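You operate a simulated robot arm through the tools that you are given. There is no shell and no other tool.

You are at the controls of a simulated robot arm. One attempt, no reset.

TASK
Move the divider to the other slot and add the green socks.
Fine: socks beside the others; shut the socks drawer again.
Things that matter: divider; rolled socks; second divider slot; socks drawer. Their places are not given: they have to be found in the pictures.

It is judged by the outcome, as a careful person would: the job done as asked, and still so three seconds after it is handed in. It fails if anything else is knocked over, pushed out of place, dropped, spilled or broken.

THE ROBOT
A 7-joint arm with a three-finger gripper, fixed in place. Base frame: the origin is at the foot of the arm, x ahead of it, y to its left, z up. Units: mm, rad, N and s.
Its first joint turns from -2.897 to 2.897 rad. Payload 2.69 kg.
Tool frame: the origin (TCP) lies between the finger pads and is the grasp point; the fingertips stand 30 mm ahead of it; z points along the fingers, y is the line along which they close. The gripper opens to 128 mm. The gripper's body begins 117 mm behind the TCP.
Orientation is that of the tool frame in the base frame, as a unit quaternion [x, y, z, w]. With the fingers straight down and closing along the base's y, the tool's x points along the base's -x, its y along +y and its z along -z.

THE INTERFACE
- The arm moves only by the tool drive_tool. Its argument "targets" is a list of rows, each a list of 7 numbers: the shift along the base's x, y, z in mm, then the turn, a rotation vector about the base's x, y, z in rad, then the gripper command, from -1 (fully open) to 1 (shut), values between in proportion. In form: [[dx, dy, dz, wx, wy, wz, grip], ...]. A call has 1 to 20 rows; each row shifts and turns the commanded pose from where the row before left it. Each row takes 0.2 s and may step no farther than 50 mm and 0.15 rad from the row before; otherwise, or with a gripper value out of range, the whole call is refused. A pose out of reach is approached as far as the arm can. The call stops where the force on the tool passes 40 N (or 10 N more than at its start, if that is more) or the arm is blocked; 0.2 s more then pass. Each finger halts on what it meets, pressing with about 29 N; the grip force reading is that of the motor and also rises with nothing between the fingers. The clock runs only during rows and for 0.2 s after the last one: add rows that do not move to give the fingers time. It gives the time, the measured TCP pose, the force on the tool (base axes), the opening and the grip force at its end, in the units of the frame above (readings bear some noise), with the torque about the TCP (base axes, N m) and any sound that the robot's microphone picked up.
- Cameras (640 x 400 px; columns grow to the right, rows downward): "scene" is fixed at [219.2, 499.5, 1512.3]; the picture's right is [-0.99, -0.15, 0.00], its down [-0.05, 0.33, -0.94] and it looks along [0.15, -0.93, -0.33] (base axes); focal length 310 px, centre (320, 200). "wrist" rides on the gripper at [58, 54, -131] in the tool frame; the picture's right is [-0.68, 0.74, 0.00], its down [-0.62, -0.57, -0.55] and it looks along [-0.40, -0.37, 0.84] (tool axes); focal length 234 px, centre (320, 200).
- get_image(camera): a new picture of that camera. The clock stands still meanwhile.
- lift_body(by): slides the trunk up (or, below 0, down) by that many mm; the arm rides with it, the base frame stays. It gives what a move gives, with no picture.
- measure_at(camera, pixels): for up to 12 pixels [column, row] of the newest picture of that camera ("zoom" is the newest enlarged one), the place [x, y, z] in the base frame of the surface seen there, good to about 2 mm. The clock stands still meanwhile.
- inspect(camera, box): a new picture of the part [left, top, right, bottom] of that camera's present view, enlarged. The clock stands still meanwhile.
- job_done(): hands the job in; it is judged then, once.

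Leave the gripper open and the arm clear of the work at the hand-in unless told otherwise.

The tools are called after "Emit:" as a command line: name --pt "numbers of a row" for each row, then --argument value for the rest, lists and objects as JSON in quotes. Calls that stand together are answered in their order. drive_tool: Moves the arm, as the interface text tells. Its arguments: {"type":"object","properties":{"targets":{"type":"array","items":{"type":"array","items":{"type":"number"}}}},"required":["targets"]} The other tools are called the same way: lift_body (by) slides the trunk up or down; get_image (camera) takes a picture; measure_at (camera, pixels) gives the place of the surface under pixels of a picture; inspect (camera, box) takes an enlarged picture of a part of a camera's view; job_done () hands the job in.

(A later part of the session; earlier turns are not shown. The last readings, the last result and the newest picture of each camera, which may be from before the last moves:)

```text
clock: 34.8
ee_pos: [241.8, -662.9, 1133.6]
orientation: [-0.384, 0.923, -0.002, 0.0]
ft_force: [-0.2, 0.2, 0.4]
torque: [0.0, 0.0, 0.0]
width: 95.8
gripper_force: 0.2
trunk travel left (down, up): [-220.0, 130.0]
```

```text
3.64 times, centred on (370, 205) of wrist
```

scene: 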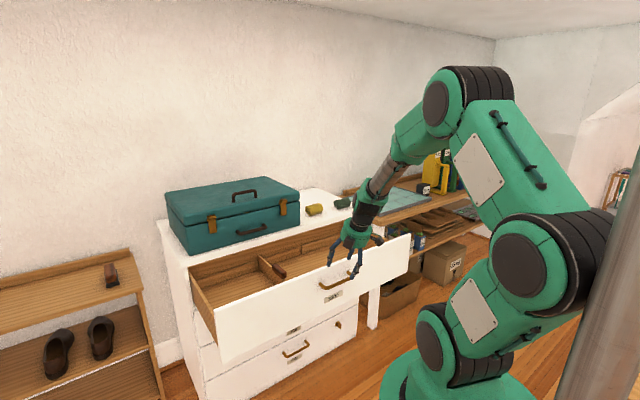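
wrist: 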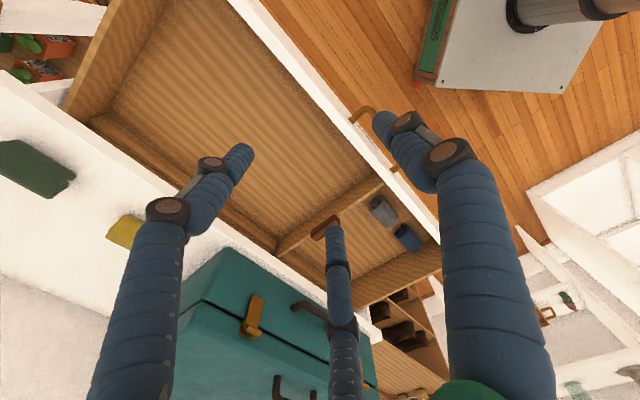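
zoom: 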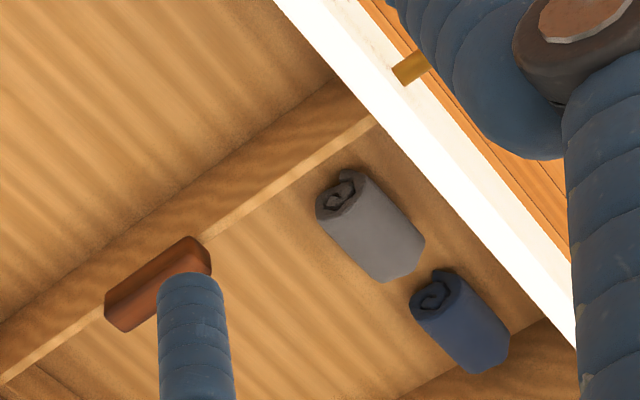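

In (s, d) coordinates the divider is at s ≈ -38 and the second back slot is near s ≈ -281. The drawer floor is at z ≈ 682, the rail top at 731 and the knob top at 788. The knob runs along d, so I'll yaw -90° to close along u and view the drawer from above it.

Emit:
drive_tool --pt "20.4 -1.45 -7.3 0 0 -0.1428 -0.5" --pt "20.4 -1.45 -7.3 0 0 -0.1428 -0.5" --pt "20.4 -1.45 -7.3 0 0 -0.1428 -0.5" --pt "20.4 -1.45 -7.3 0 0 -0.1428 -0.5" --pt "20.4 -1.45 -7.3 0 0 -0.1428 -0.5" --pt "20.4 -1.45 -7.3 0 0 -0.1428 -0.5" --pt "20.4 -1.45 -7.3 0 0 -0.1428 -0.5" --pt "20.4 -1.45 -7.3 0 0 -0.1428 -0.5" --pt "20.4 -1.45 -7.3 0 0 -0.1428 -0.5" --pt "20.4 -1.45 -7.3 0 0 -0.1428 -0.5" --pt "20.4 -1.45 -7.3 0 0 -0.1428 -0.5" --pt "0 0 0 0 0 0 -0.5"

Emit:
get_image --camera "wrist"

Emit:
get_image --camera "scene"

```text
clock: 37.4
ee_pos: [465.9, -681.2, 1053.3]
orientation: [0.382, 0.924, -0.001, -0.001]
ft_force: [-0.4, 0.4, -0.9]
torque: [-0.01, 0.03, -0.04]
width: 96.1
gripper_force: 0.1
trunk travel left (down, up): [-220.0, 130.0]
```

```text
taken
```

wrist: 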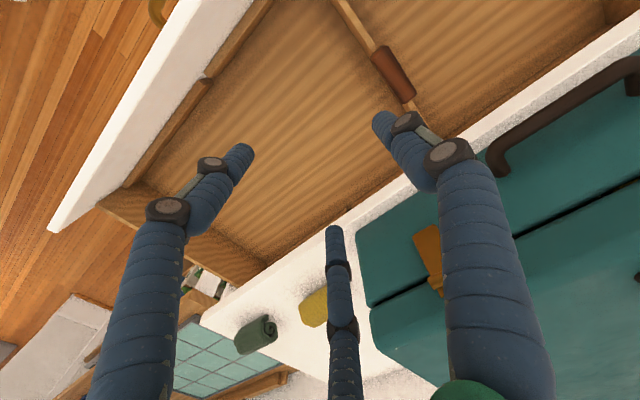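

```text
taken
```

scene: 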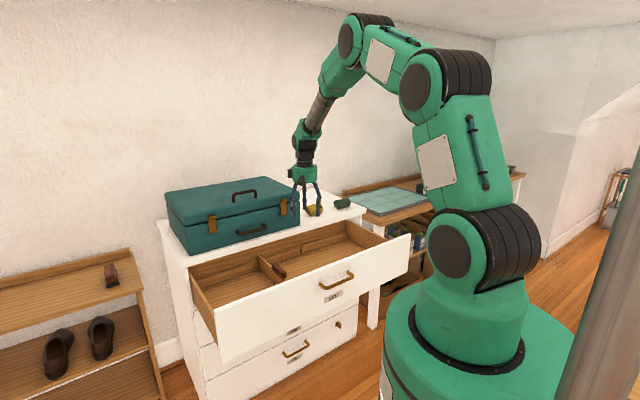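

The front rail's gap shows at about (207, 82). I'll zoom in on it, the knob and the divider.

Emit:
inspect --camera "wrist" --box '[160, 40, 260, 120]'

Emit:
measure_at --camera "zoom" --pixels '[[265, 235], [280, 235], [300, 250], [325, 270], [335, 285], [290, 270], [340, 220], [260, 290], [320, 245], [345, 255], [310, 225], [250, 270]]'

```text
5.00 times, centred on (210, 80) of wrist
```

zoom: 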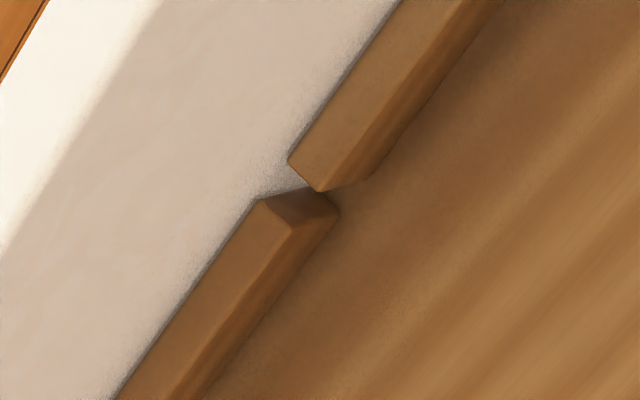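

```text
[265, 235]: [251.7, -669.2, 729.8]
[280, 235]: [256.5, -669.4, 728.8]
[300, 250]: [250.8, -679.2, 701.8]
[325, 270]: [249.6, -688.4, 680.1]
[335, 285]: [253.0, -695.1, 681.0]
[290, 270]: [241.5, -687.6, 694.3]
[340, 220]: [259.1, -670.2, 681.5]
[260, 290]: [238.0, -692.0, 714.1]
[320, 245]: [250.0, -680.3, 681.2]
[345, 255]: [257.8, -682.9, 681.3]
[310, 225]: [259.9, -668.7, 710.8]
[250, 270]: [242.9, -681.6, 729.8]
```

Emit:
measure_at --camera "zoom" --pixels '[[262, 208], [284, 226], [298, 162], [316, 182], [295, 206], [310, 200], [288, 178], [325, 200], [278, 190], [368, 172]]'

Emit:
inspect --camera "wrist" --box '[320, 0, 450, 120]'

Emit:
measure_at --camera "zoom" --pixels '[[285, 165], [255, 195], [300, 240], [430, 290], [405, 325], [340, 250], [370, 240], [310, 265], [240, 160], [262, 155], [425, 340], [435, 335]]'

```text
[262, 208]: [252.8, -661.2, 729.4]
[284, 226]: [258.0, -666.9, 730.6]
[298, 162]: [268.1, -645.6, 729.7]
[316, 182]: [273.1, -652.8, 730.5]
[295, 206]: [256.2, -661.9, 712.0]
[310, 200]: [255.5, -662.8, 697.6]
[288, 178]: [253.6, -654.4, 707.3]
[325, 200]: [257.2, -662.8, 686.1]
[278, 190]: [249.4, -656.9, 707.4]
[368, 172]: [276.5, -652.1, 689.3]
```

```text
3.33 times, centred on (385, 60) of wrist
```

zoom: 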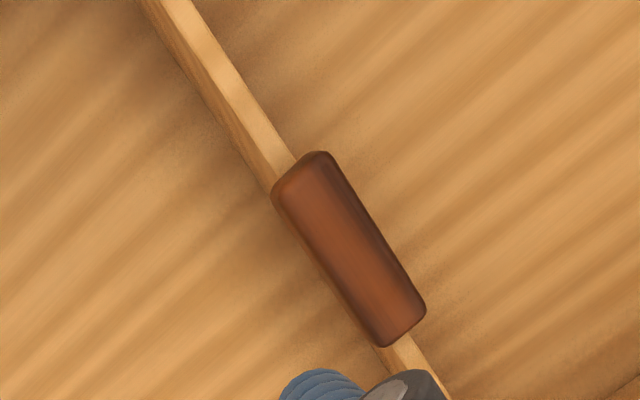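

```text
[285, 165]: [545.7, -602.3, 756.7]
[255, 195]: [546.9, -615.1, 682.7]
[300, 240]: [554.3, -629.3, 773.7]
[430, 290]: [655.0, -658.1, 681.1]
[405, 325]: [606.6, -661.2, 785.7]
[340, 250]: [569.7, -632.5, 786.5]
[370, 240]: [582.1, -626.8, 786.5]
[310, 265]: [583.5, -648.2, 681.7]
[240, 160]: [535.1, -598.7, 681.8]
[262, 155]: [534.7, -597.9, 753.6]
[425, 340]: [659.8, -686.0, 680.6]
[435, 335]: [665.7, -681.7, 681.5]
```

The front slot is centred near s = -279 and the back one near s = -281. The divider is at s = -40, so it must shift about -240 along u. The knob spans s from -53 to -27, d from -812 to -902 and z from 757 to 787. I'll check the case handle's clearance and the drawer front's position.

Emit:
measure_at --camera "wrist" --pixels '[[505, 150], [490, 160], [560, 108], [620, 75], [425, 240], [365, 230], [470, 135], [640, 20], [155, 10], [100, 160], [200, 30], [600, 60]]'

```text
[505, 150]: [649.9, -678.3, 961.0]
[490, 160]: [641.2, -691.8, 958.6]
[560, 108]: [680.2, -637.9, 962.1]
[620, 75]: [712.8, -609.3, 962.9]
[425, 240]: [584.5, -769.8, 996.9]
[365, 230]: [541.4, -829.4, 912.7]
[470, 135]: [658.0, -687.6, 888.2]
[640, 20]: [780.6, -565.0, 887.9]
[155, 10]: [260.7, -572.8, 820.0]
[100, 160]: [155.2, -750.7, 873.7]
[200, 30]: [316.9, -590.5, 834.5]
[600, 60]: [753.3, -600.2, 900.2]
```

The case handle sits at d ≈ -935, so a hand at d ≈ -848 clears it. I'll move above the knob and descend to z ≈ 835, then check alignment.

Emit:
drive_tool --pt "25.2 12.2 -13.3 0 0 0 -0.56" --pt "25.2 12.2 -13.3 0 0 0 -0.56" --pt "25.2 12.2 -13.3 0 0 0 -0.56" --pt "25.2 12.2 -13.3 0 0 0 -0.56" --pt "0 0 -33 0 0 0 -0.56" --pt "0 0 -33 0 0 0 -0.56" --pt "0 0 -33 0 0 0 -0.56" --pt "0 0 -33 0 0 0 -0.56" --pt "0 0 -33 0 0 0 -0.56" --pt "0 0 0 0 0 0 -0.56"

Emit:
get_image --camera "wrist"

Emit:
inspect --camera "scene" --box '[200, 160, 360, 290]'

```text
clock: 39.6
ee_pos: [566.4, -631.9, 832.8]
orientation: [0.381, 0.925, 0.0, -0.002]
ft_force: [0.1, 0.3, -0.6]
torque: [0.01, -0.01, 0.02]
width: 99.7
gripper_force: 0.0
trunk travel left (down, up): [-220.0, 130.0]
```

```text
taken
```

wrist: 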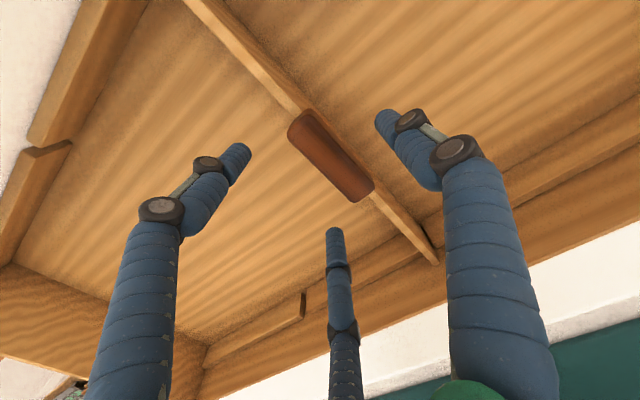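

```text
3.08 times, centred on (280, 225) of scene
```

zoom: 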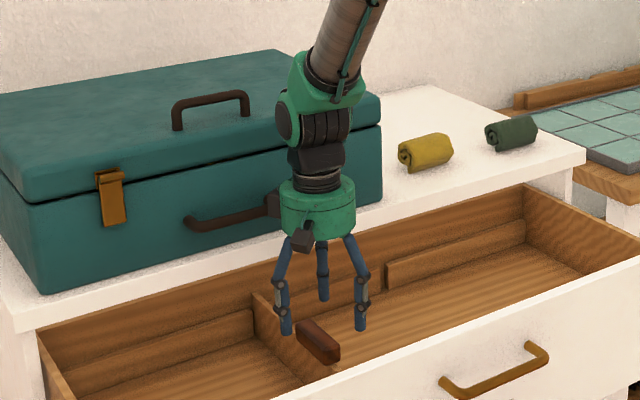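

Good view of the knob, the divider and both slots. I'll measure them again from here.

Emit:
measure_at --camera "wrist" --pixels '[[289, 138], [310, 112], [370, 182], [352, 200], [330, 155], [240, 48], [252, 60], [415, 240], [405, 215], [430, 255], [303, 300], [70, 143]]'

Emit:
inspect --camera "wrist" --box '[180, 230, 340, 400]'

Emit:
inspect --camera "wrist" --box '[0, 100, 120, 200]'

```text
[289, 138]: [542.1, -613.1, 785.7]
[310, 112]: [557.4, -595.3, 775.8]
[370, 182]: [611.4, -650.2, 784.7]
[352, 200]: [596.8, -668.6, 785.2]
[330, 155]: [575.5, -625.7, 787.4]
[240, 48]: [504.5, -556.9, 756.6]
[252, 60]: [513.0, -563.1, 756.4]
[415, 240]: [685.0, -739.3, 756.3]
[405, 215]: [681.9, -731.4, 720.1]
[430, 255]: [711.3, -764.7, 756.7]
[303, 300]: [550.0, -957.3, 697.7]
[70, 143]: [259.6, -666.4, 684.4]
```

```text
2.35 times, centred on (260, 315) of wrist
```

zoom: 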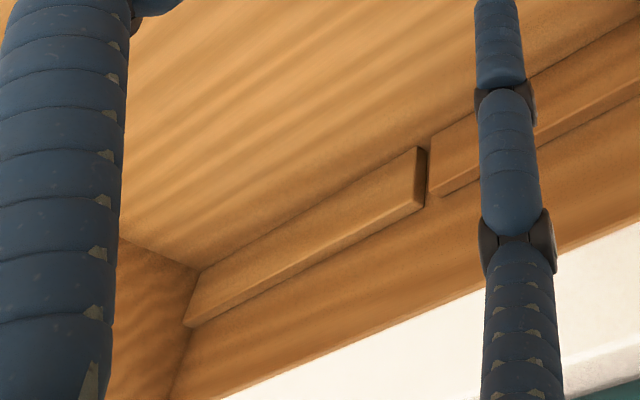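

```text
4.00 times, centred on (60, 150) of wrist
```

zoom: 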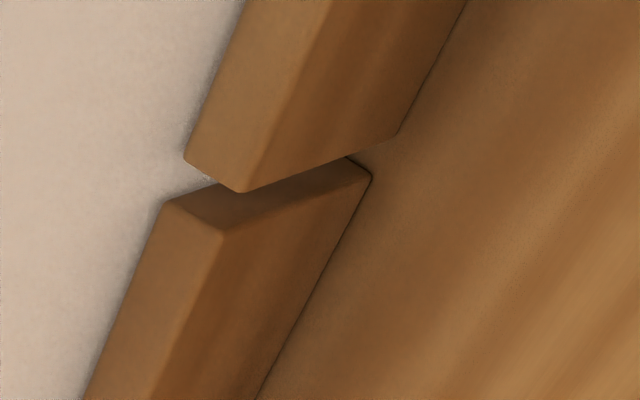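

Emit:
measure_at --camera "zoom" --pixels '[[166, 212], [190, 222], [218, 240], [190, 155], [215, 172], [240, 185], [280, 215], [360, 175], [300, 200], [390, 135], [204, 185], [215, 205]]'

Emit:
inspect --camera "wrist" --box '[260, 270, 320, 330]'

Emit:
measure_at --camera "zoom" --pixels '[[255, 240], [270, 245], [275, 160], [262, 215], [300, 180], [290, 215], [300, 240], [280, 230], [270, 130], [290, 150]]'

```text
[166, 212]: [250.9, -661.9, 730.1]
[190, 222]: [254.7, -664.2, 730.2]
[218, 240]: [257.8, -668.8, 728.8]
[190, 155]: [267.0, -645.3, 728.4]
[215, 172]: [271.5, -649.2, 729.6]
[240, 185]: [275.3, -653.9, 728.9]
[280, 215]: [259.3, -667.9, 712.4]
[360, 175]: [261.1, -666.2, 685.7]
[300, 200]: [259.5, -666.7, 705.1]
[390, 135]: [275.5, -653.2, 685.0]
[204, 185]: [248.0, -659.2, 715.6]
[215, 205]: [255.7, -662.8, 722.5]
```

```text
6.67 times, centred on (290, 300) of wrist
```

zoom: 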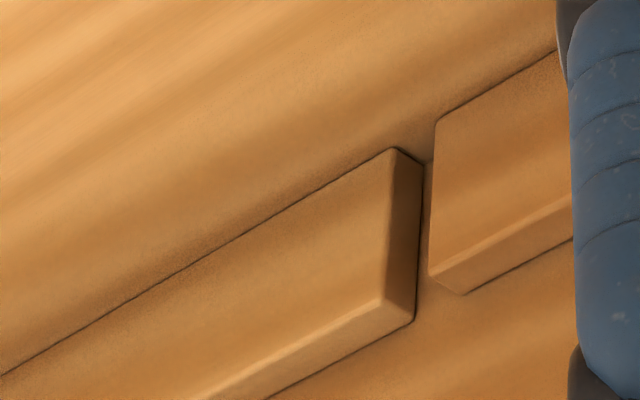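

```text
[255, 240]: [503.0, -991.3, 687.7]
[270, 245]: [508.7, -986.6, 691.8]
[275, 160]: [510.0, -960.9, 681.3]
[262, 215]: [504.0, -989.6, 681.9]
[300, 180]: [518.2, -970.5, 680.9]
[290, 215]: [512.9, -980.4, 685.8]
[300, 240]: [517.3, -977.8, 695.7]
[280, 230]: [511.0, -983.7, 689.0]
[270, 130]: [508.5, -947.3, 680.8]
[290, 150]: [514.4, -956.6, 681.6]
```

Emit:
measure_at --camera "zoom" --pixels '[[384, 170], [380, 290], [400, 200], [405, 290], [442, 140], [440, 200], [438, 260], [455, 275], [350, 320], [430, 300], [470, 330], [424, 230]]'

```text
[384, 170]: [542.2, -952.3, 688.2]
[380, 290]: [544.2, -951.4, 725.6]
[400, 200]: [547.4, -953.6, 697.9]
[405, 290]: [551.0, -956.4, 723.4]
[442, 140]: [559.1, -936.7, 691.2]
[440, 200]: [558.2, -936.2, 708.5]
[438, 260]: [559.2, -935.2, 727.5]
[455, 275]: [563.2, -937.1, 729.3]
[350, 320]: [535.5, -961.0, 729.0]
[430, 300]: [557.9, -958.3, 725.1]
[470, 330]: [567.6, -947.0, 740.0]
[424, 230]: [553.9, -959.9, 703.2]
```

The back gap runs from s = -287.5 to -268.5, so both slots centre at s ≈ -278. I'll measure the divider's thickness and centre.

Emit:
inspect --camera "wrist" --box '[210, 20, 290, 80]'

Emit:
measure_at --camera "zoom" --pixels '[[140, 160], [175, 130], [205, 100], [240, 220], [300, 190], [270, 205], [200, 170], [185, 185], [250, 160], [330, 290], [380, 250], [355, 270]]'

Emit:
inspect --camera "wrist" --box '[360, 180, 460, 280]'

```text
6.67 times, centred on (250, 50) of wrist
```

zoom: 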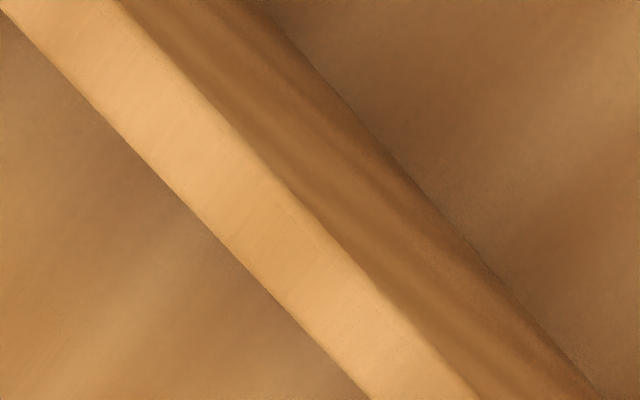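

```text
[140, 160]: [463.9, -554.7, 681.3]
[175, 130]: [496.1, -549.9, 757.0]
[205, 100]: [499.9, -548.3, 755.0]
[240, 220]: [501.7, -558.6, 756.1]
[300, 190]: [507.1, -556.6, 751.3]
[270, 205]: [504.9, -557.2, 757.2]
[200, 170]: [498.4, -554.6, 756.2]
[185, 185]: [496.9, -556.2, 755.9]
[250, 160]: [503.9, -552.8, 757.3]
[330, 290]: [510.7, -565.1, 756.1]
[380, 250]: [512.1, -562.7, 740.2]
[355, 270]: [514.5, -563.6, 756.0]
```

```text
4.00 times, centred on (410, 230) of wrist
```

zoom: 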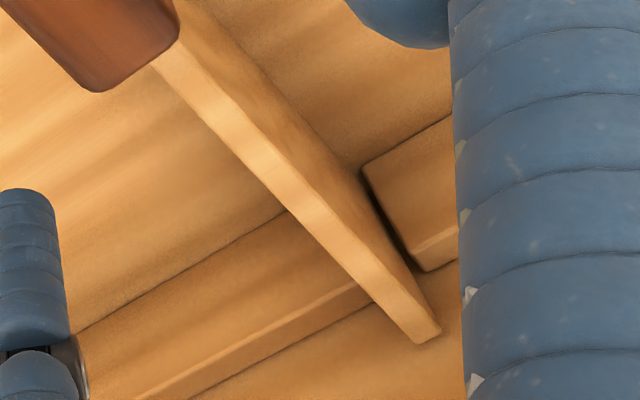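

The divider is about 10 mm thick and centred at s = -38. The slots are about 19 mm wide at s = -278, so the shift is -240 mm. Descending around the knob to z = 775.

Emit:
drive_tool --pt "1.5 -1.5 -14.5 0 0 0 -0.56" --pt "1.5 -1.5 -14.5 0 0 0 -0.56" --pt "1.5 -1.5 -14.5 0 0 0 -0.56" --pt "0.5 -0.5 -14.5 0 0 0 -0.56" --pt "0 0 0 0 0 0 -0.56"

Emit:
get_image --camera "wrist"

```text
clock: 40.8
ee_pos: [572.8, -636.4, 776.2]
orientation: [0.381, 0.924, 0.0, -0.001]
ft_force: [-0.4, 0.1, -0.5]
torque: [-0.03, -0.01, 0.02]
width: 99.7
gripper_force: 0.0
trunk travel left (down, up): [-220.0, 130.0]
```

```text
taken
```

wrist: 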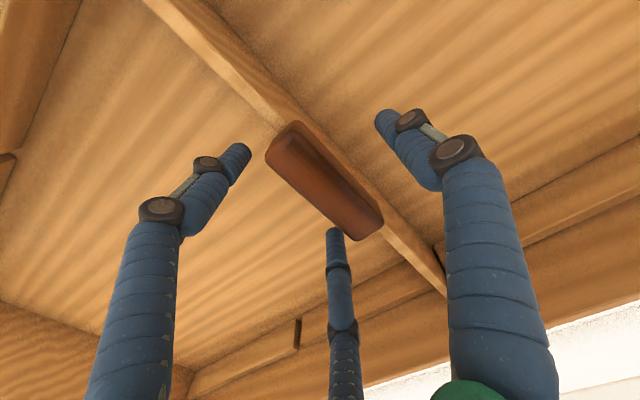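

The prongs straddle the knob. Closing gradually.

Emit:
drive_tool --pt "0 0 0 0 0 0 -0.4" --pt "0 0 0 0 0 0 -0.25" --pt "0 0 0 0 0 0 -0.1" --pt "0 0 0 0 0 0 0.05" --pt "0 0 0 0 0 0 0.2" --pt "0 0 0 0 0 0 0.35" --pt "0 0 0 0 0 0 0.5" --pt "0 0 0 0 0 0 0.7" --pt "0 0 0 0 0 0 1" --pt "0 0 0 0 0 0 1"

Emit:
get_image --camera "wrist"

```text
clock: 43.0
ee_pos: [571.7, -636.9, 777.1]
orientation: [0.381, 0.925, -0.001, -0.001]
ft_force: [-0.3, -0.2, 0.9]
torque: [-0.1, 0.02, -0.02]
width: 40.9
gripper_force: 28.8
trunk travel left (down, up): [-220.0, 130.0]
```

```text
taken
```

wrist: 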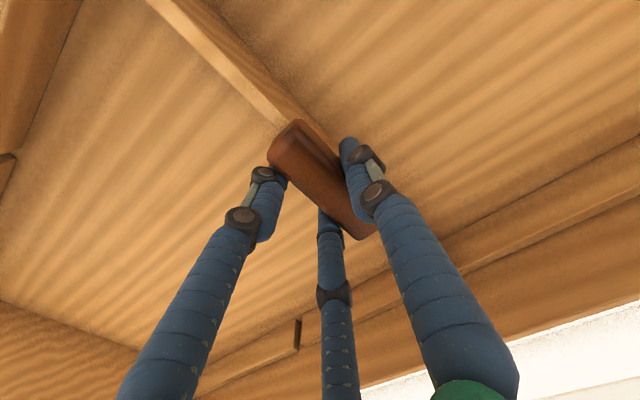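

The knob is gripped at width 41 mm with no side load. Lifting straight up 62 mm, slowly.

Emit:
drive_tool --pt "0 0 6 0 0 0 1" --pt "0 0 8 0 0 0 1" --pt "0 0 8 0 0 0 1" --pt "0 0 8 0 0 0 1" --pt "0 0 8 0 0 0 1" --pt "0 0 8 0 0 0 1" --pt "0 0 8 0 0 0 1" --pt "0 0 8 0 0 0 1" --pt "0 0 0 0 0 0 1"

Emit:
get_image --camera "wrist"

Emit:
inspect --camera "scene" --box '[180, 160, 420, 320]'

```text
clock: 45.0
ee_pos: [571.1, -635.5, 837.7]
orientation: [0.381, 0.925, 0.0, -0.001]
ft_force: [-0.3, -0.6, -1.4]
torque: [0.0, -0.02, 0.01]
width: 40.9
gripper_force: 29.5
trunk travel left (down, up): [-220.0, 130.0]
```

```text
taken
```

wrist: 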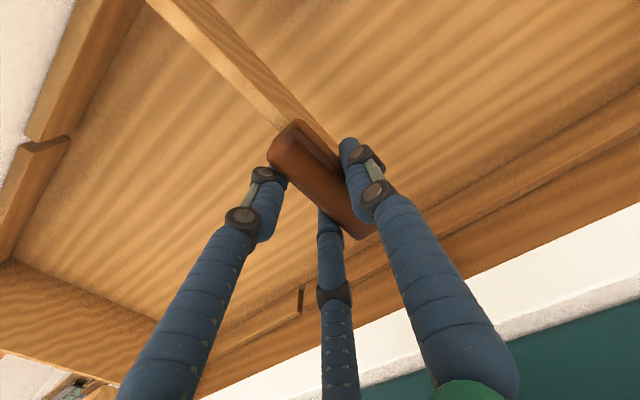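

```text
2.50 times, centred on (300, 240) of scene
```

zoom: 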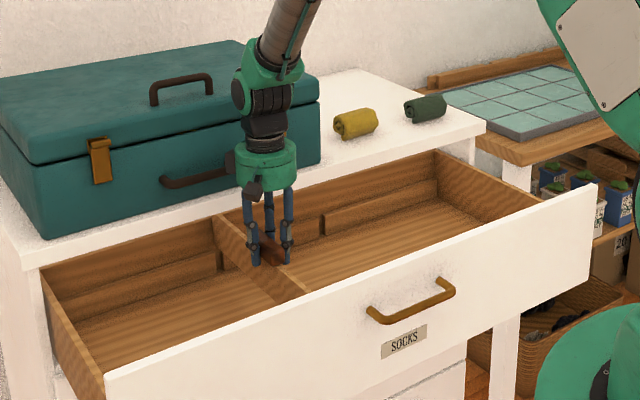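

The divider is out cleanly and free of both rails. Now moving it 240 mm along -u, slowly.

Emit:
drive_tool --pt "-7 -7 2 0 0 0 1" --pt "-14.14 -14.14 2 0 0 0 1" --pt "-14.14 -14.14 0 0 0 0 1" --pt "-14.14 -14.14 0 0 0 0 1" --pt "-14.14 -14.14 0 0 0 0 1" --pt "-14.14 -14.14 0 0 0 0 1" --pt "-14.14 -14.14 0 0 0 0 1" --pt "-14.14 -14.14 0 0 0 0 1" --pt "-14.14 -14.14 0 0 0 0 1" --pt "-14.14 -14.14 0 0 0 0 1" --pt "-14.14 -14.14 0 0 0 0 1" --pt "-14.14 -14.14 0 0 0 0 1" --pt "-7.2 -7.2 0 0 0 0 1" --pt "0 0 0 0 0 0 1" --pt "0 0 0 0 0 0 1"

Emit:
get_image --camera "wrist"

Emit:
inspect --camera "scene" --box '[220, 180, 400, 300]'

```text
clock: 48.2
ee_pos: [401.6, -804.0, 842.6]
orientation: [0.382, 0.924, -0.001, 0.0]
ft_force: [-0.4, 0.9, -1.7]
torque: [-0.01, 0.01, 0.02]
width: 40.6
gripper_force: 28.9
trunk travel left (down, up): [-220.0, 130.0]
```

```text
taken
```

wrist: 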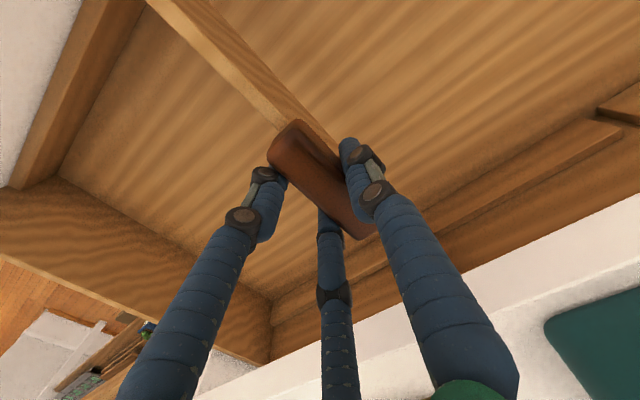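

```text
3.33 times, centred on (310, 240) of scene
```

zoom: 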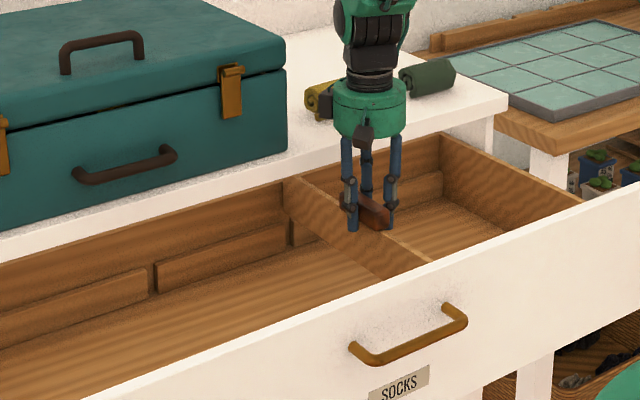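

Now checking the divider's position against the slot at zoom (290, 232).

Emit:
measure_at --camera "zoom" --pixels '[[293, 180], [300, 186], [315, 195], [325, 202], [405, 253], [415, 256], [425, 262], [291, 232], [284, 236], [150, 280], [300, 215], [400, 250]]'

Emit:
inspect --camera "wrist" --box '[150, 0, 310, 130]'

Emit:
measure_at --camera "zoom" --pixels '[[150, 60], [120, 60], [175, 60], [250, 160], [280, 160], [320, 250], [350, 250], [380, 300], [420, 300], [300, 200], [330, 200], [450, 380]]'

```text
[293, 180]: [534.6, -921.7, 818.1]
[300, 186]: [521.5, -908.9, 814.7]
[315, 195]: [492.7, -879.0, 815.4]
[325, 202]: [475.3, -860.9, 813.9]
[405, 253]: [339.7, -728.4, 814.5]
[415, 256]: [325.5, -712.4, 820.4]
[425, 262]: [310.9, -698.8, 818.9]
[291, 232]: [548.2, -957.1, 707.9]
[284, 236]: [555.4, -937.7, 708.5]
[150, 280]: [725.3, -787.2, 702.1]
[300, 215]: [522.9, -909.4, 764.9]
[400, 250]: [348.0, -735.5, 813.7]
```

```text
3.08 times, centred on (230, 65) of wrist
```

zoom: 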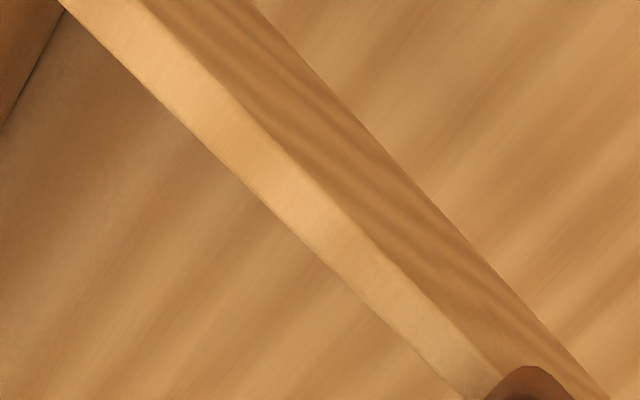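

```text
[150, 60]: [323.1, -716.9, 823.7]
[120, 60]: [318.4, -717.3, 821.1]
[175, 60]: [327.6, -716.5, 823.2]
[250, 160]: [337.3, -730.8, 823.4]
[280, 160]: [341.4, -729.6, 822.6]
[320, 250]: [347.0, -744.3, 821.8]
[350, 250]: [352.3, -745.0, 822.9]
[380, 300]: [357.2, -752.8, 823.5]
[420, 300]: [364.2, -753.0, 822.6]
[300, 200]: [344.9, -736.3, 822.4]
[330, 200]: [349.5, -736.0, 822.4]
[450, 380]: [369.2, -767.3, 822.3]
```

The divider's centre is at s ≈ -278, right on the slot centre. It has drifted about 2 mm in d, so I'll correct that and lower it 64 mm slowly.

Emit:
drive_tool --pt "0.7 -2.1 0 0 0 0 1" --pt "0 0 0 0 0 0 1" --pt "0 0 -6 0 0 0 1" --pt "0 0 -6 0 0 0 1" --pt "0 0 -6 0 0 0 1" --pt "0 0 -6 0 0 0 1" --pt "0 0 -6 0 0 0 1" --pt "0 0 -6 0 0 0 1" --pt "0 0 0 0 0 0 1"

Emit:
inspect --camera "scene" --box '[260, 200, 360, 280]'

Emit:
get_image --camera "wrist"

```text
clock: 50.2
ee_pos: [402.2, -806.8, 806.5]
orientation: [0.381, 0.925, 0.0, -0.001]
ft_force: [0.6, 0.1, -2.2]
torque: [-0.03, -0.02, 0.01]
width: 40.4
gripper_force: 29.0
trunk travel left (down, up): [-220.0, 130.0]
```

```text
5.00 times, centred on (310, 240) of scene
```

zoom: 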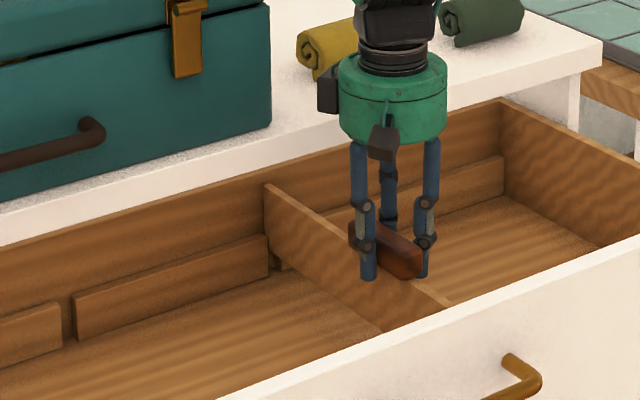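

```text
taken
```

wrist: 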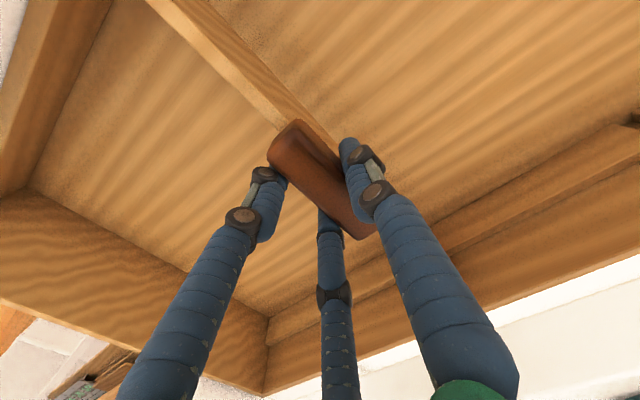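

It's 20 mm into both slots with no contact force. Lowering the remaining 29 mm.

Emit:
drive_tool --pt "0 0 -6 0 0 0 1" --pt "0 0 -6 0 0 0 1" --pt "0 0 -6 0 0 0 1" --pt "0 0 -5 0 0 0 1" --pt "0 0 -3 0 0 0 1" --pt "0 0 -2 0 0 0 1" --pt "0 0 0 0 0 0 1"

Emit:
inspect --camera "scene" --box '[260, 200, 360, 280]'

```text
clock: 51.8
ee_pos: [403.6, -807.6, 778.8]
orientation: [0.381, 0.924, -0.001, -0.001]
ft_force: [0.3, 1.5, -1.3]
torque: [0.0, 0.0, -0.02]
width: 40.8
gripper_force: 28.8
trunk travel left (down, up): [-220.0, 130.0]
```

```text
5.00 times, centred on (310, 240) of scene
```

zoom: 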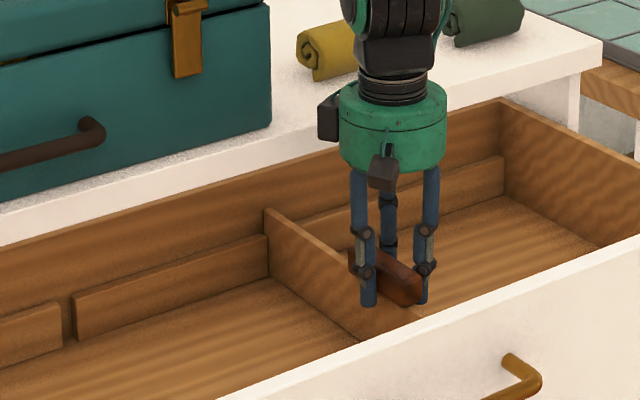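

Nearly seated. I'll lower the last 2–3 mm until a light floor contact, then open gradually.

Emit:
drive_tool --pt "0 0 -1.5 0 0 0 1" --pt "0 0 -1.5 0 0 0 1" --pt "0 0 0 0 0 0 1" --pt "0 0 0 0 0 0 0.3" --pt "0 0 0 0 0 0 0.15" --pt "0 0 0 0 0 0 0" --pt "0 0 0 0 0 0 -0.3" --pt "0 0 0 0 0 0 -0.56" --pt "0 0 0 0 0 0 -0.56"

Emit:
get_image --camera "wrist"

```text
clock: 53.8
ee_pos: [402.2, -806.3, 774.4]
orientation: [0.381, 0.925, 0.0, -0.001]
ft_force: [-0.3, 1.4, -0.2]
torque: [0.01, 0.01, 0.01]
width: 99.9
gripper_force: 0.1
trunk travel left (down, up): [-220.0, 130.0]
```

```text
taken
```

wrist: 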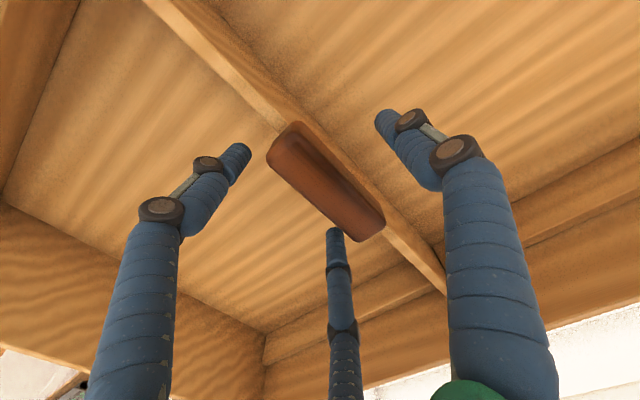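

The divider is released and sits seated. I'll rise clear and verify it.

Emit:
drive_tool --pt "0 0 15 0 0 0 -0.56" --pt "0 0 30 0 0 0 -0.56" --pt "0 0 45 0 0 0 -0.56" --pt "0 0 45 0 0 0 -0.56" --pt "0 0 45 0 0 0 -0.56" --pt "-10 10 45 0 0 0 -0.56" --pt "-10 10 30 0 0 0 -0.56" --pt "0 0 0 0 0 0 -0.56"

Emit:
get_image --camera "wrist"

Emit:
inspect --camera "scene" --box '[180, 180, 420, 340]'

```text
clock: 55.6
ee_pos: [383.9, -784.9, 1029.6]
orientation: [0.381, 0.925, 0.0, -0.001]
ft_force: [-1.2, 0.4, 0.0]
torque: [-0.03, 0.01, -0.01]
width: 99.6
gripper_force: 0.1
trunk travel left (down, up): [-220.0, 130.0]
```

```text
taken
```

wrist: 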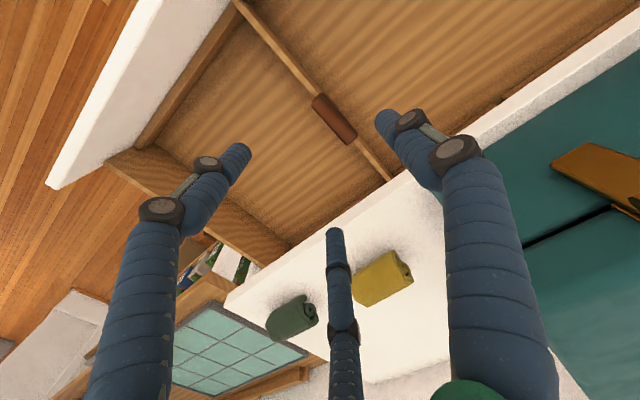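

```text
2.50 times, centred on (300, 260) of scene
```

zoom: 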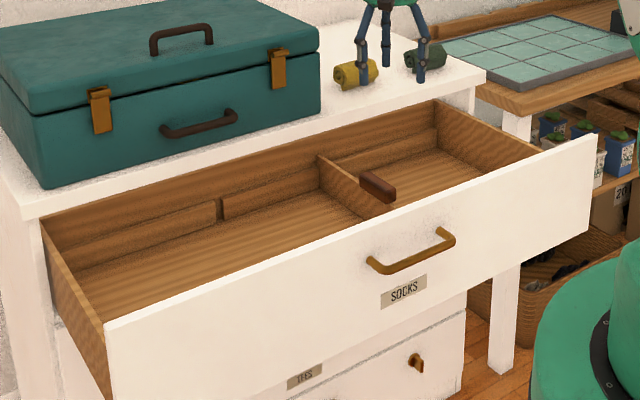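

The divider now stands in the second slot. Next I'll measure the green roll closely from here.

Emit:
inspect --camera "wrist" --box '[250, 230, 430, 350]'

Emit:
measure_at --camera "zoom" --pixels '[[60, 350], [90, 385], [180, 235], [232, 310], [130, 310], [205, 270], [60, 320], [215, 330], [160, 260], [480, 75], [540, 150], [440, 260]]'

Emit:
inspect --camera "scene" --box '[320, 185, 370, 220]'

Emit:
measure_at --camera "zoom" --pixels '[[180, 210], [250, 180], [330, 160], [390, 200], [250, 230], [330, 230], [380, 240], [170, 250], [410, 170], [300, 290], [280, 170], [200, 290]]'

```text
3.33 times, centred on (340, 290) of wrist
```

zoom: 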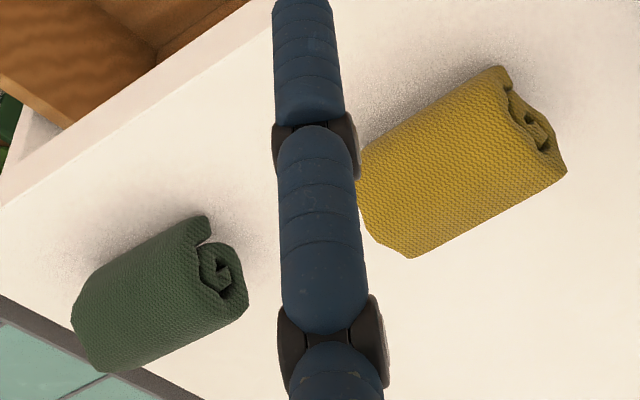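

```text
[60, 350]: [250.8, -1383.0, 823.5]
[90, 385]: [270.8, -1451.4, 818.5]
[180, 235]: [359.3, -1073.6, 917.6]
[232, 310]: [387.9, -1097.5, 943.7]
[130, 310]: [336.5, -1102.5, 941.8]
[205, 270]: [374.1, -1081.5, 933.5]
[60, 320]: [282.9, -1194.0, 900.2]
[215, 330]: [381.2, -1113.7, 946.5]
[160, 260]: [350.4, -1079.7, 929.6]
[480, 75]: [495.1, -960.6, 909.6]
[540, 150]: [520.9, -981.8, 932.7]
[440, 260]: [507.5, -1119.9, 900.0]
```

```text
11.43 times, centred on (345, 202) of scene
```

zoom: 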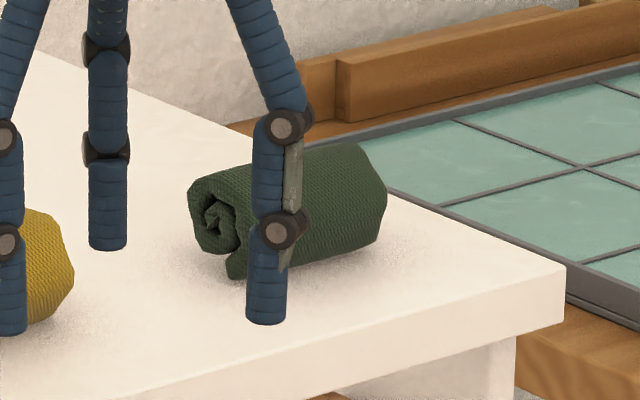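

```text
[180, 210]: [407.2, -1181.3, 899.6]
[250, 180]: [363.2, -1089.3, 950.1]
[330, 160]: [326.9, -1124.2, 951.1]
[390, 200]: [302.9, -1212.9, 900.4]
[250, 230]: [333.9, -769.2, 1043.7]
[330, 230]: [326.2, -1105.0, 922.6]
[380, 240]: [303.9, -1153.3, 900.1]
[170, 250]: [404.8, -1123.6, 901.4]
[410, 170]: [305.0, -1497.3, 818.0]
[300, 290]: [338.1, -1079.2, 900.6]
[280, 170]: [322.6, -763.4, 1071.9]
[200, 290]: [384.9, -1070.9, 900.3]
```

The green roll's centre is near (350, -1112, 926), 1166 mm out from the base axis, so I need the tool tilted outward. The single thumb should go to the far side and the two prongs to the near side. I'll yaw toward that and then tilt, staying high and clear.

Emit:
drive_tool --pt "-8 3 3 0 0 -0.141 -0.2" --pt "-8 3 3 0 0 -0.141 -0.2" --pt "-8 3 3 0 0 -0.141 -0.2" --pt "-8 3 3 0 0 -0.141 -0.2" --pt "-8 3 3 0 0 -0.141 -0.2" --pt "-8 3 3 0 0 -0.141 -0.2" --pt "-8 3 3 0 0 -0.141 -0.2" --pt "-8 3 3 0 0 -0.141 -0.2" --pt "-8 3 3 0 0 -0.141 -0.2" --pt "-8 3 3 0 0 -0.141 -0.2" --pt "-8 3 3 0 0 -0.141 -0.2" --pt "-8 3 3 0 0 -0.141 -0.2" --pt "-8 3 3 0 0 -0.141 -0.2" --pt "0 0 0 0 0 0 -0.2"

```text
clock: 58.6
ee_pos: [279.4, -749.0, 1070.5]
orientation: [0.966, 0.26, 0.001, -0.002]
ft_force: [0.0, 0.3, -1.9]
torque: [0.02, -0.01, -0.02]
width: 76.7
gripper_force: 0.0
trunk travel left (down, up): [-220.0, 130.0]
```

The yaw reached -150° as planned. Now tilting outward 43°.

Emit:
drive_tool --pt "0 0 0 -0.10825 -0.0625 0 -0.2" --pt "0 0 0 -0.10825 -0.0625 0 -0.2" --pt "0 0 0 -0.10825 -0.0625 0 -0.2" --pt "0 0 0 -0.10825 -0.0625 0 -0.2" --pt "0 0 0 -0.10825 -0.0625 0 -0.2" --pt "0 0 0 -0.10825 -0.0625 0 -0.2" --pt "0 0 0 0 0 0 -0.2"

```text
clock: 60.2
ee_pos: [278.5, -747.9, 1067.2]
orientation: [0.899, 0.242, 0.095, 0.352]
ft_force: [0.4, -1.7, -0.6]
torque: [-0.04, -0.02, 0.05]
width: 76.9
gripper_force: 0.1
trunk travel left (down, up): [-220.0, 130.0]
```

The tilt reached 43°. I'll raise a bit, lower the trunk so the shoulder is level with the wrist for maximum reach, and then test the reach above the roll.

Emit:
drive_tool --pt "0 0 30 0 0 0 -0.4" --pt "0 0 30 0 0 0 -0.4" --pt "0 0 30 0 0 0 -0.4" --pt "0 0 0 0 0 0 -0.4"

Emit:
lift_body --by -140

Emit:
get_image --camera "scene"

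```text
clock: 61.2
ee_pos: [279.8, -747.2, 1157.9]
orientation: [0.899, 0.242, 0.095, 0.352]
ft_force: [0.4, -0.4, -0.2]
torque: [0.01, 0.0, 0.0]
width: 89.5
gripper_force: 0.1
trunk travel left (down, up): [-220.0, 130.0]
```

```text
clock: 62.9
ee_pos: [279.4, -746.9, 1019.4]
orientation: [0.899, 0.243, 0.095, 0.352]
ft_force: [-0.3, -0.4, -1.1]
torque: [-0.02, 0.01, -0.01]
width: 89.5
gripper_force: 0.1
trunk travel left (down, up): [-80.0, 270.0]
```

```text
taken
```

scene: 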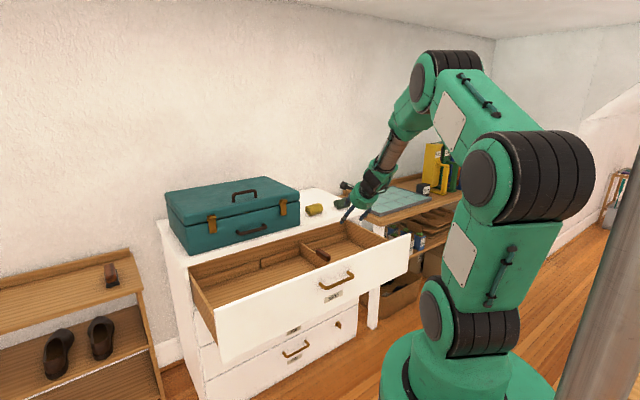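

Now testing reach: moving out over the roll at z ≈ 1020, with the tips staying above it.

Emit:
drive_tool --pt "6.3 -38 0 0 0 0 -0.4" --pt "6.3 -38 0 0 0 0 -0.4" --pt "6.3 -38 0 0 0 0 -0.4" --pt "6.3 -38 0 0 0 0 -0.4" --pt "6.3 -38 0 0 0 0 -0.4" --pt "6.3 -38 0 0 0 0 -0.4" --pt "6.3 -38 0 0 0 0 -0.4" --pt "6.3 -38 0 0 0 0 -0.4" --pt "0 0 0 0 0 0 -0.4"

Emit:
get_image --camera "wrist"

Emit:
get_image --camera "scene"

```text
clock: 64.9
ee_pos: [329.8, -1053.1, 1018.9]
orientation: [0.899, 0.243, 0.096, 0.352]
ft_force: [0.2, 0.0, -1.0]
torque: [-0.04, -0.03, -0.04]
width: 89.5
gripper_force: 0.1
trunk travel left (down, up): [-80.0, 270.0]
```

```text
taken
```

wrist: 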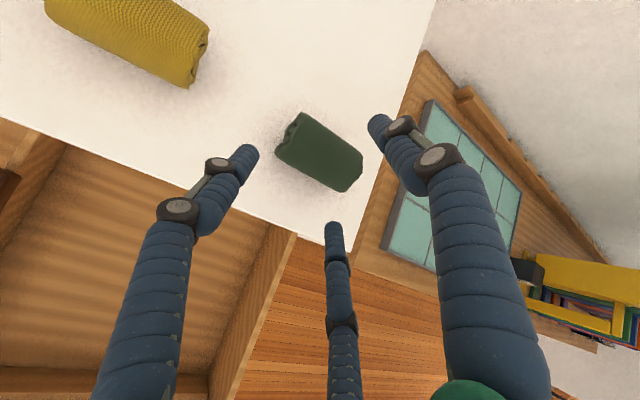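

```text
taken
```

scene: 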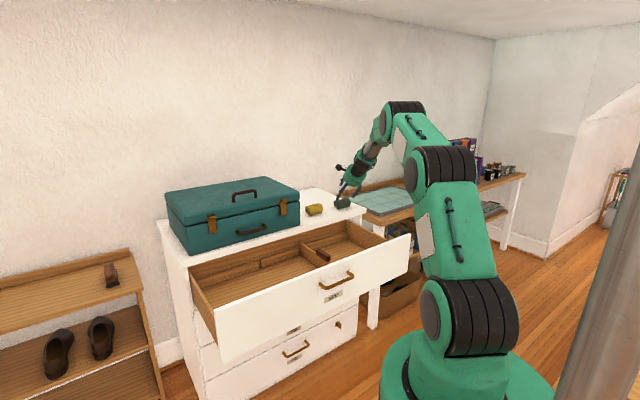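

Reach is comfortable. I'll turn 15° so the tool aligns with the roll's axis along u, reduce the tilt to about 31°, and go to a pre-grasp point 70 mm back.

Emit:
drive_tool --pt "-5 -3 0 0 0 0.13 -0.4" --pt "-6 -4 0 0 0 0.13 -0.4" --pt "-6 -4 -5 0.0707 0.0707 0 -0.4" --pt "-6 -5 -8 0.0707 0.0707 0 -0.4" --pt "0 0 0 0 0 0 -0.4"

Emit:
get_image --camera "wrist"

Emit:
inspect --camera "scene" --box '[300, 150, 400, 230]'

```text
clock: 66.1
ee_pos: [308.3, -1068.3, 1004.2]
orientation: [0.889, 0.369, 0.104, 0.249]
ft_force: [1.1, -0.3, -0.1]
torque: [0.01, 0.02, -0.03]
width: 89.4
gripper_force: 0.0
trunk travel left (down, up): [-80.0, 270.0]
```

```text
taken
```

wrist: 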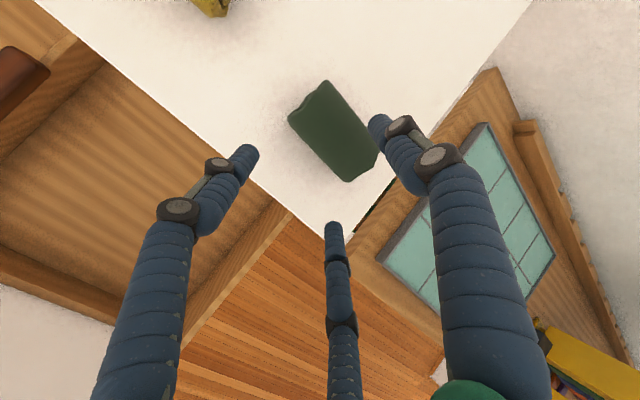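

```text
5.00 times, centred on (350, 190) of scene
```

zoom: 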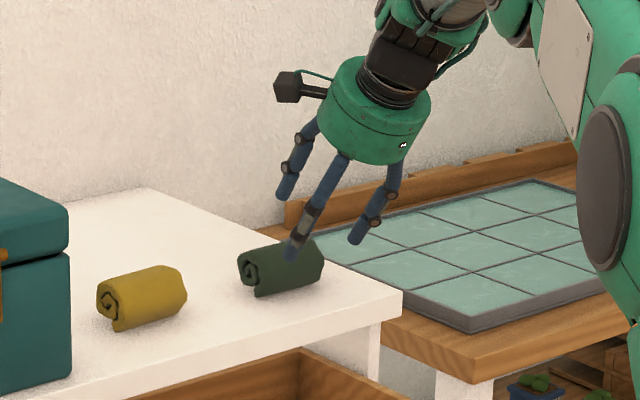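

Let me measure the roll's corners from this view.

Emit:
measure_at --camera "wrist" --pixels '[[293, 118], [324, 86], [372, 152], [350, 177], [333, 130], [308, 102], [362, 165], [345, 108], [320, 150], [338, 166], [300, 110], [240, 165]]'

Emit:
inspect --camera "wrist" --box '[220, 60, 420, 220]'

```text
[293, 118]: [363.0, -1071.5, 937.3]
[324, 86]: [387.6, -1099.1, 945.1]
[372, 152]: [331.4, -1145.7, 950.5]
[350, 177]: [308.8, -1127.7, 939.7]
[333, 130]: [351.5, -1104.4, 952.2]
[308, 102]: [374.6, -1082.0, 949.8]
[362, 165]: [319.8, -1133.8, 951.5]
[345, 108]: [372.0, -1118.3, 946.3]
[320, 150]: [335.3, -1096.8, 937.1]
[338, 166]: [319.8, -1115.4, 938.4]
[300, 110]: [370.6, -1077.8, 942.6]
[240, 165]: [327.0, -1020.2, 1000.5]
```

```text
2.50 times, centred on (320, 140) of wrist
```

zoom: 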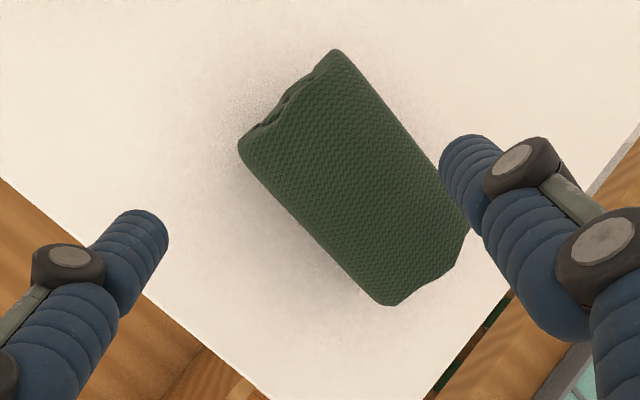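

The roll spans s from -579 to -501 and d from about -1008 to -1056, with its top at 952. I'm aligned with it, so I'll open slightly and descend along the tool axis until the prongs straddle it.

Emit:
drive_tool --pt "0 0 0 0 0 0 -0.47" --pt "3.43 -4.05 -9.9 0 0 0 -0.47" --pt "3.43 -4.05 -9.9 0 0 0 -0.47" --pt "3.43 -4.05 -9.9 0 0 0 -0.47" --pt "3.43 -4.05 -9.9 0 0 0 -0.47" --pt "3.43 -4.05 -9.9 0 0 0 -0.47" --pt "0 0 0 0 0 0 -0.47"

Emit:
get_image --camera "wrist"

Emit:
inspect --camera "scene" --box '[300, 160, 380, 230]'

```text
clock: 67.7
ee_pos: [324.3, -1088.0, 955.6]
orientation: [0.889, 0.37, 0.104, 0.249]
ft_force: [0.3, 0.4, -0.3]
torque: [0.02, -0.01, 0.0]
width: 94.0
gripper_force: 0.0
trunk travel left (down, up): [-80.0, 270.0]
```

```text
taken
```

wrist: 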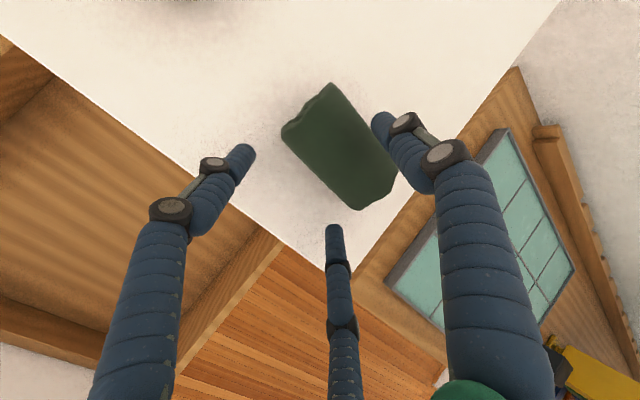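

```text
5.71 times, centred on (340, 195) of scene
```

zoom: 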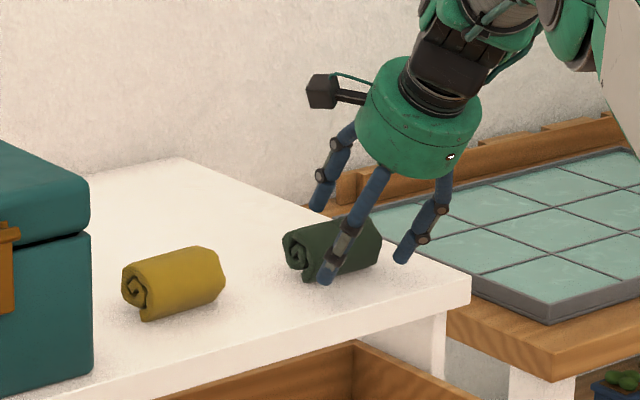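

It's straddled well. Down the last 10 mm, then close gradually.

Emit:
drive_tool --pt "2 -2 -5 0 0 0 -0.47" --pt "2 -2 -5 0 0 0 -0.47" --pt "0 0 0 0 0 0 -0.47" --pt "0 0 0 0 0 0 -0.35" --pt "0 0 0 0 0 0 -0.25" --pt "0 0 0 0 0 0 -0.15" --pt "0 0 0 0 0 0 -0.05" --pt "0 0 0 0 0 0 0.1" --pt "0 0 0 0 0 0 0.3" --pt "0 0 0 0 0 0 0.3"

Emit:
get_image --camera "wrist"

Emit:
inspect --camera "scene" --box '[300, 160, 380, 230]'

```text
clock: 69.6
ee_pos: [329.8, -1095.6, 957.2]
orientation: [0.887, 0.368, 0.103, 0.258]
ft_force: [3.4, -5.3, 19.0]
torque: [-0.48, -1.11, -0.09]
width: 74.2
gripper_force: 21.5
trunk travel left (down, up): [-80.0, 270.0]
stopped in row 9: the force on the tool passed its limit at 44 N (the readings are from after the stop); the commanded pose is now the measured one
```

```text
taken
```

wrist: 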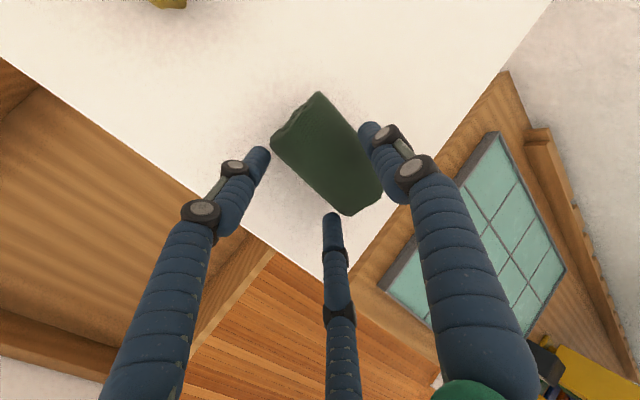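

```text
5.71 times, centred on (340, 195) of scene
```

zoom: 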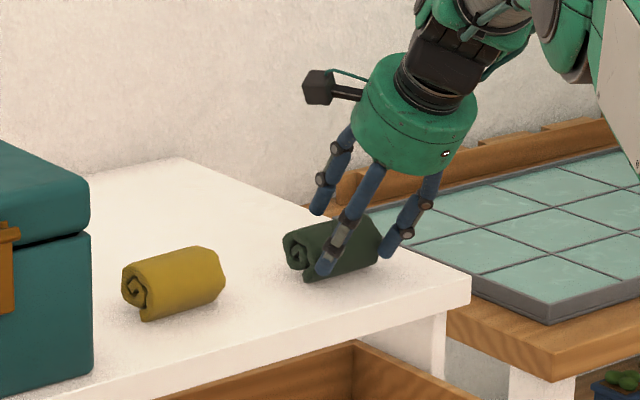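

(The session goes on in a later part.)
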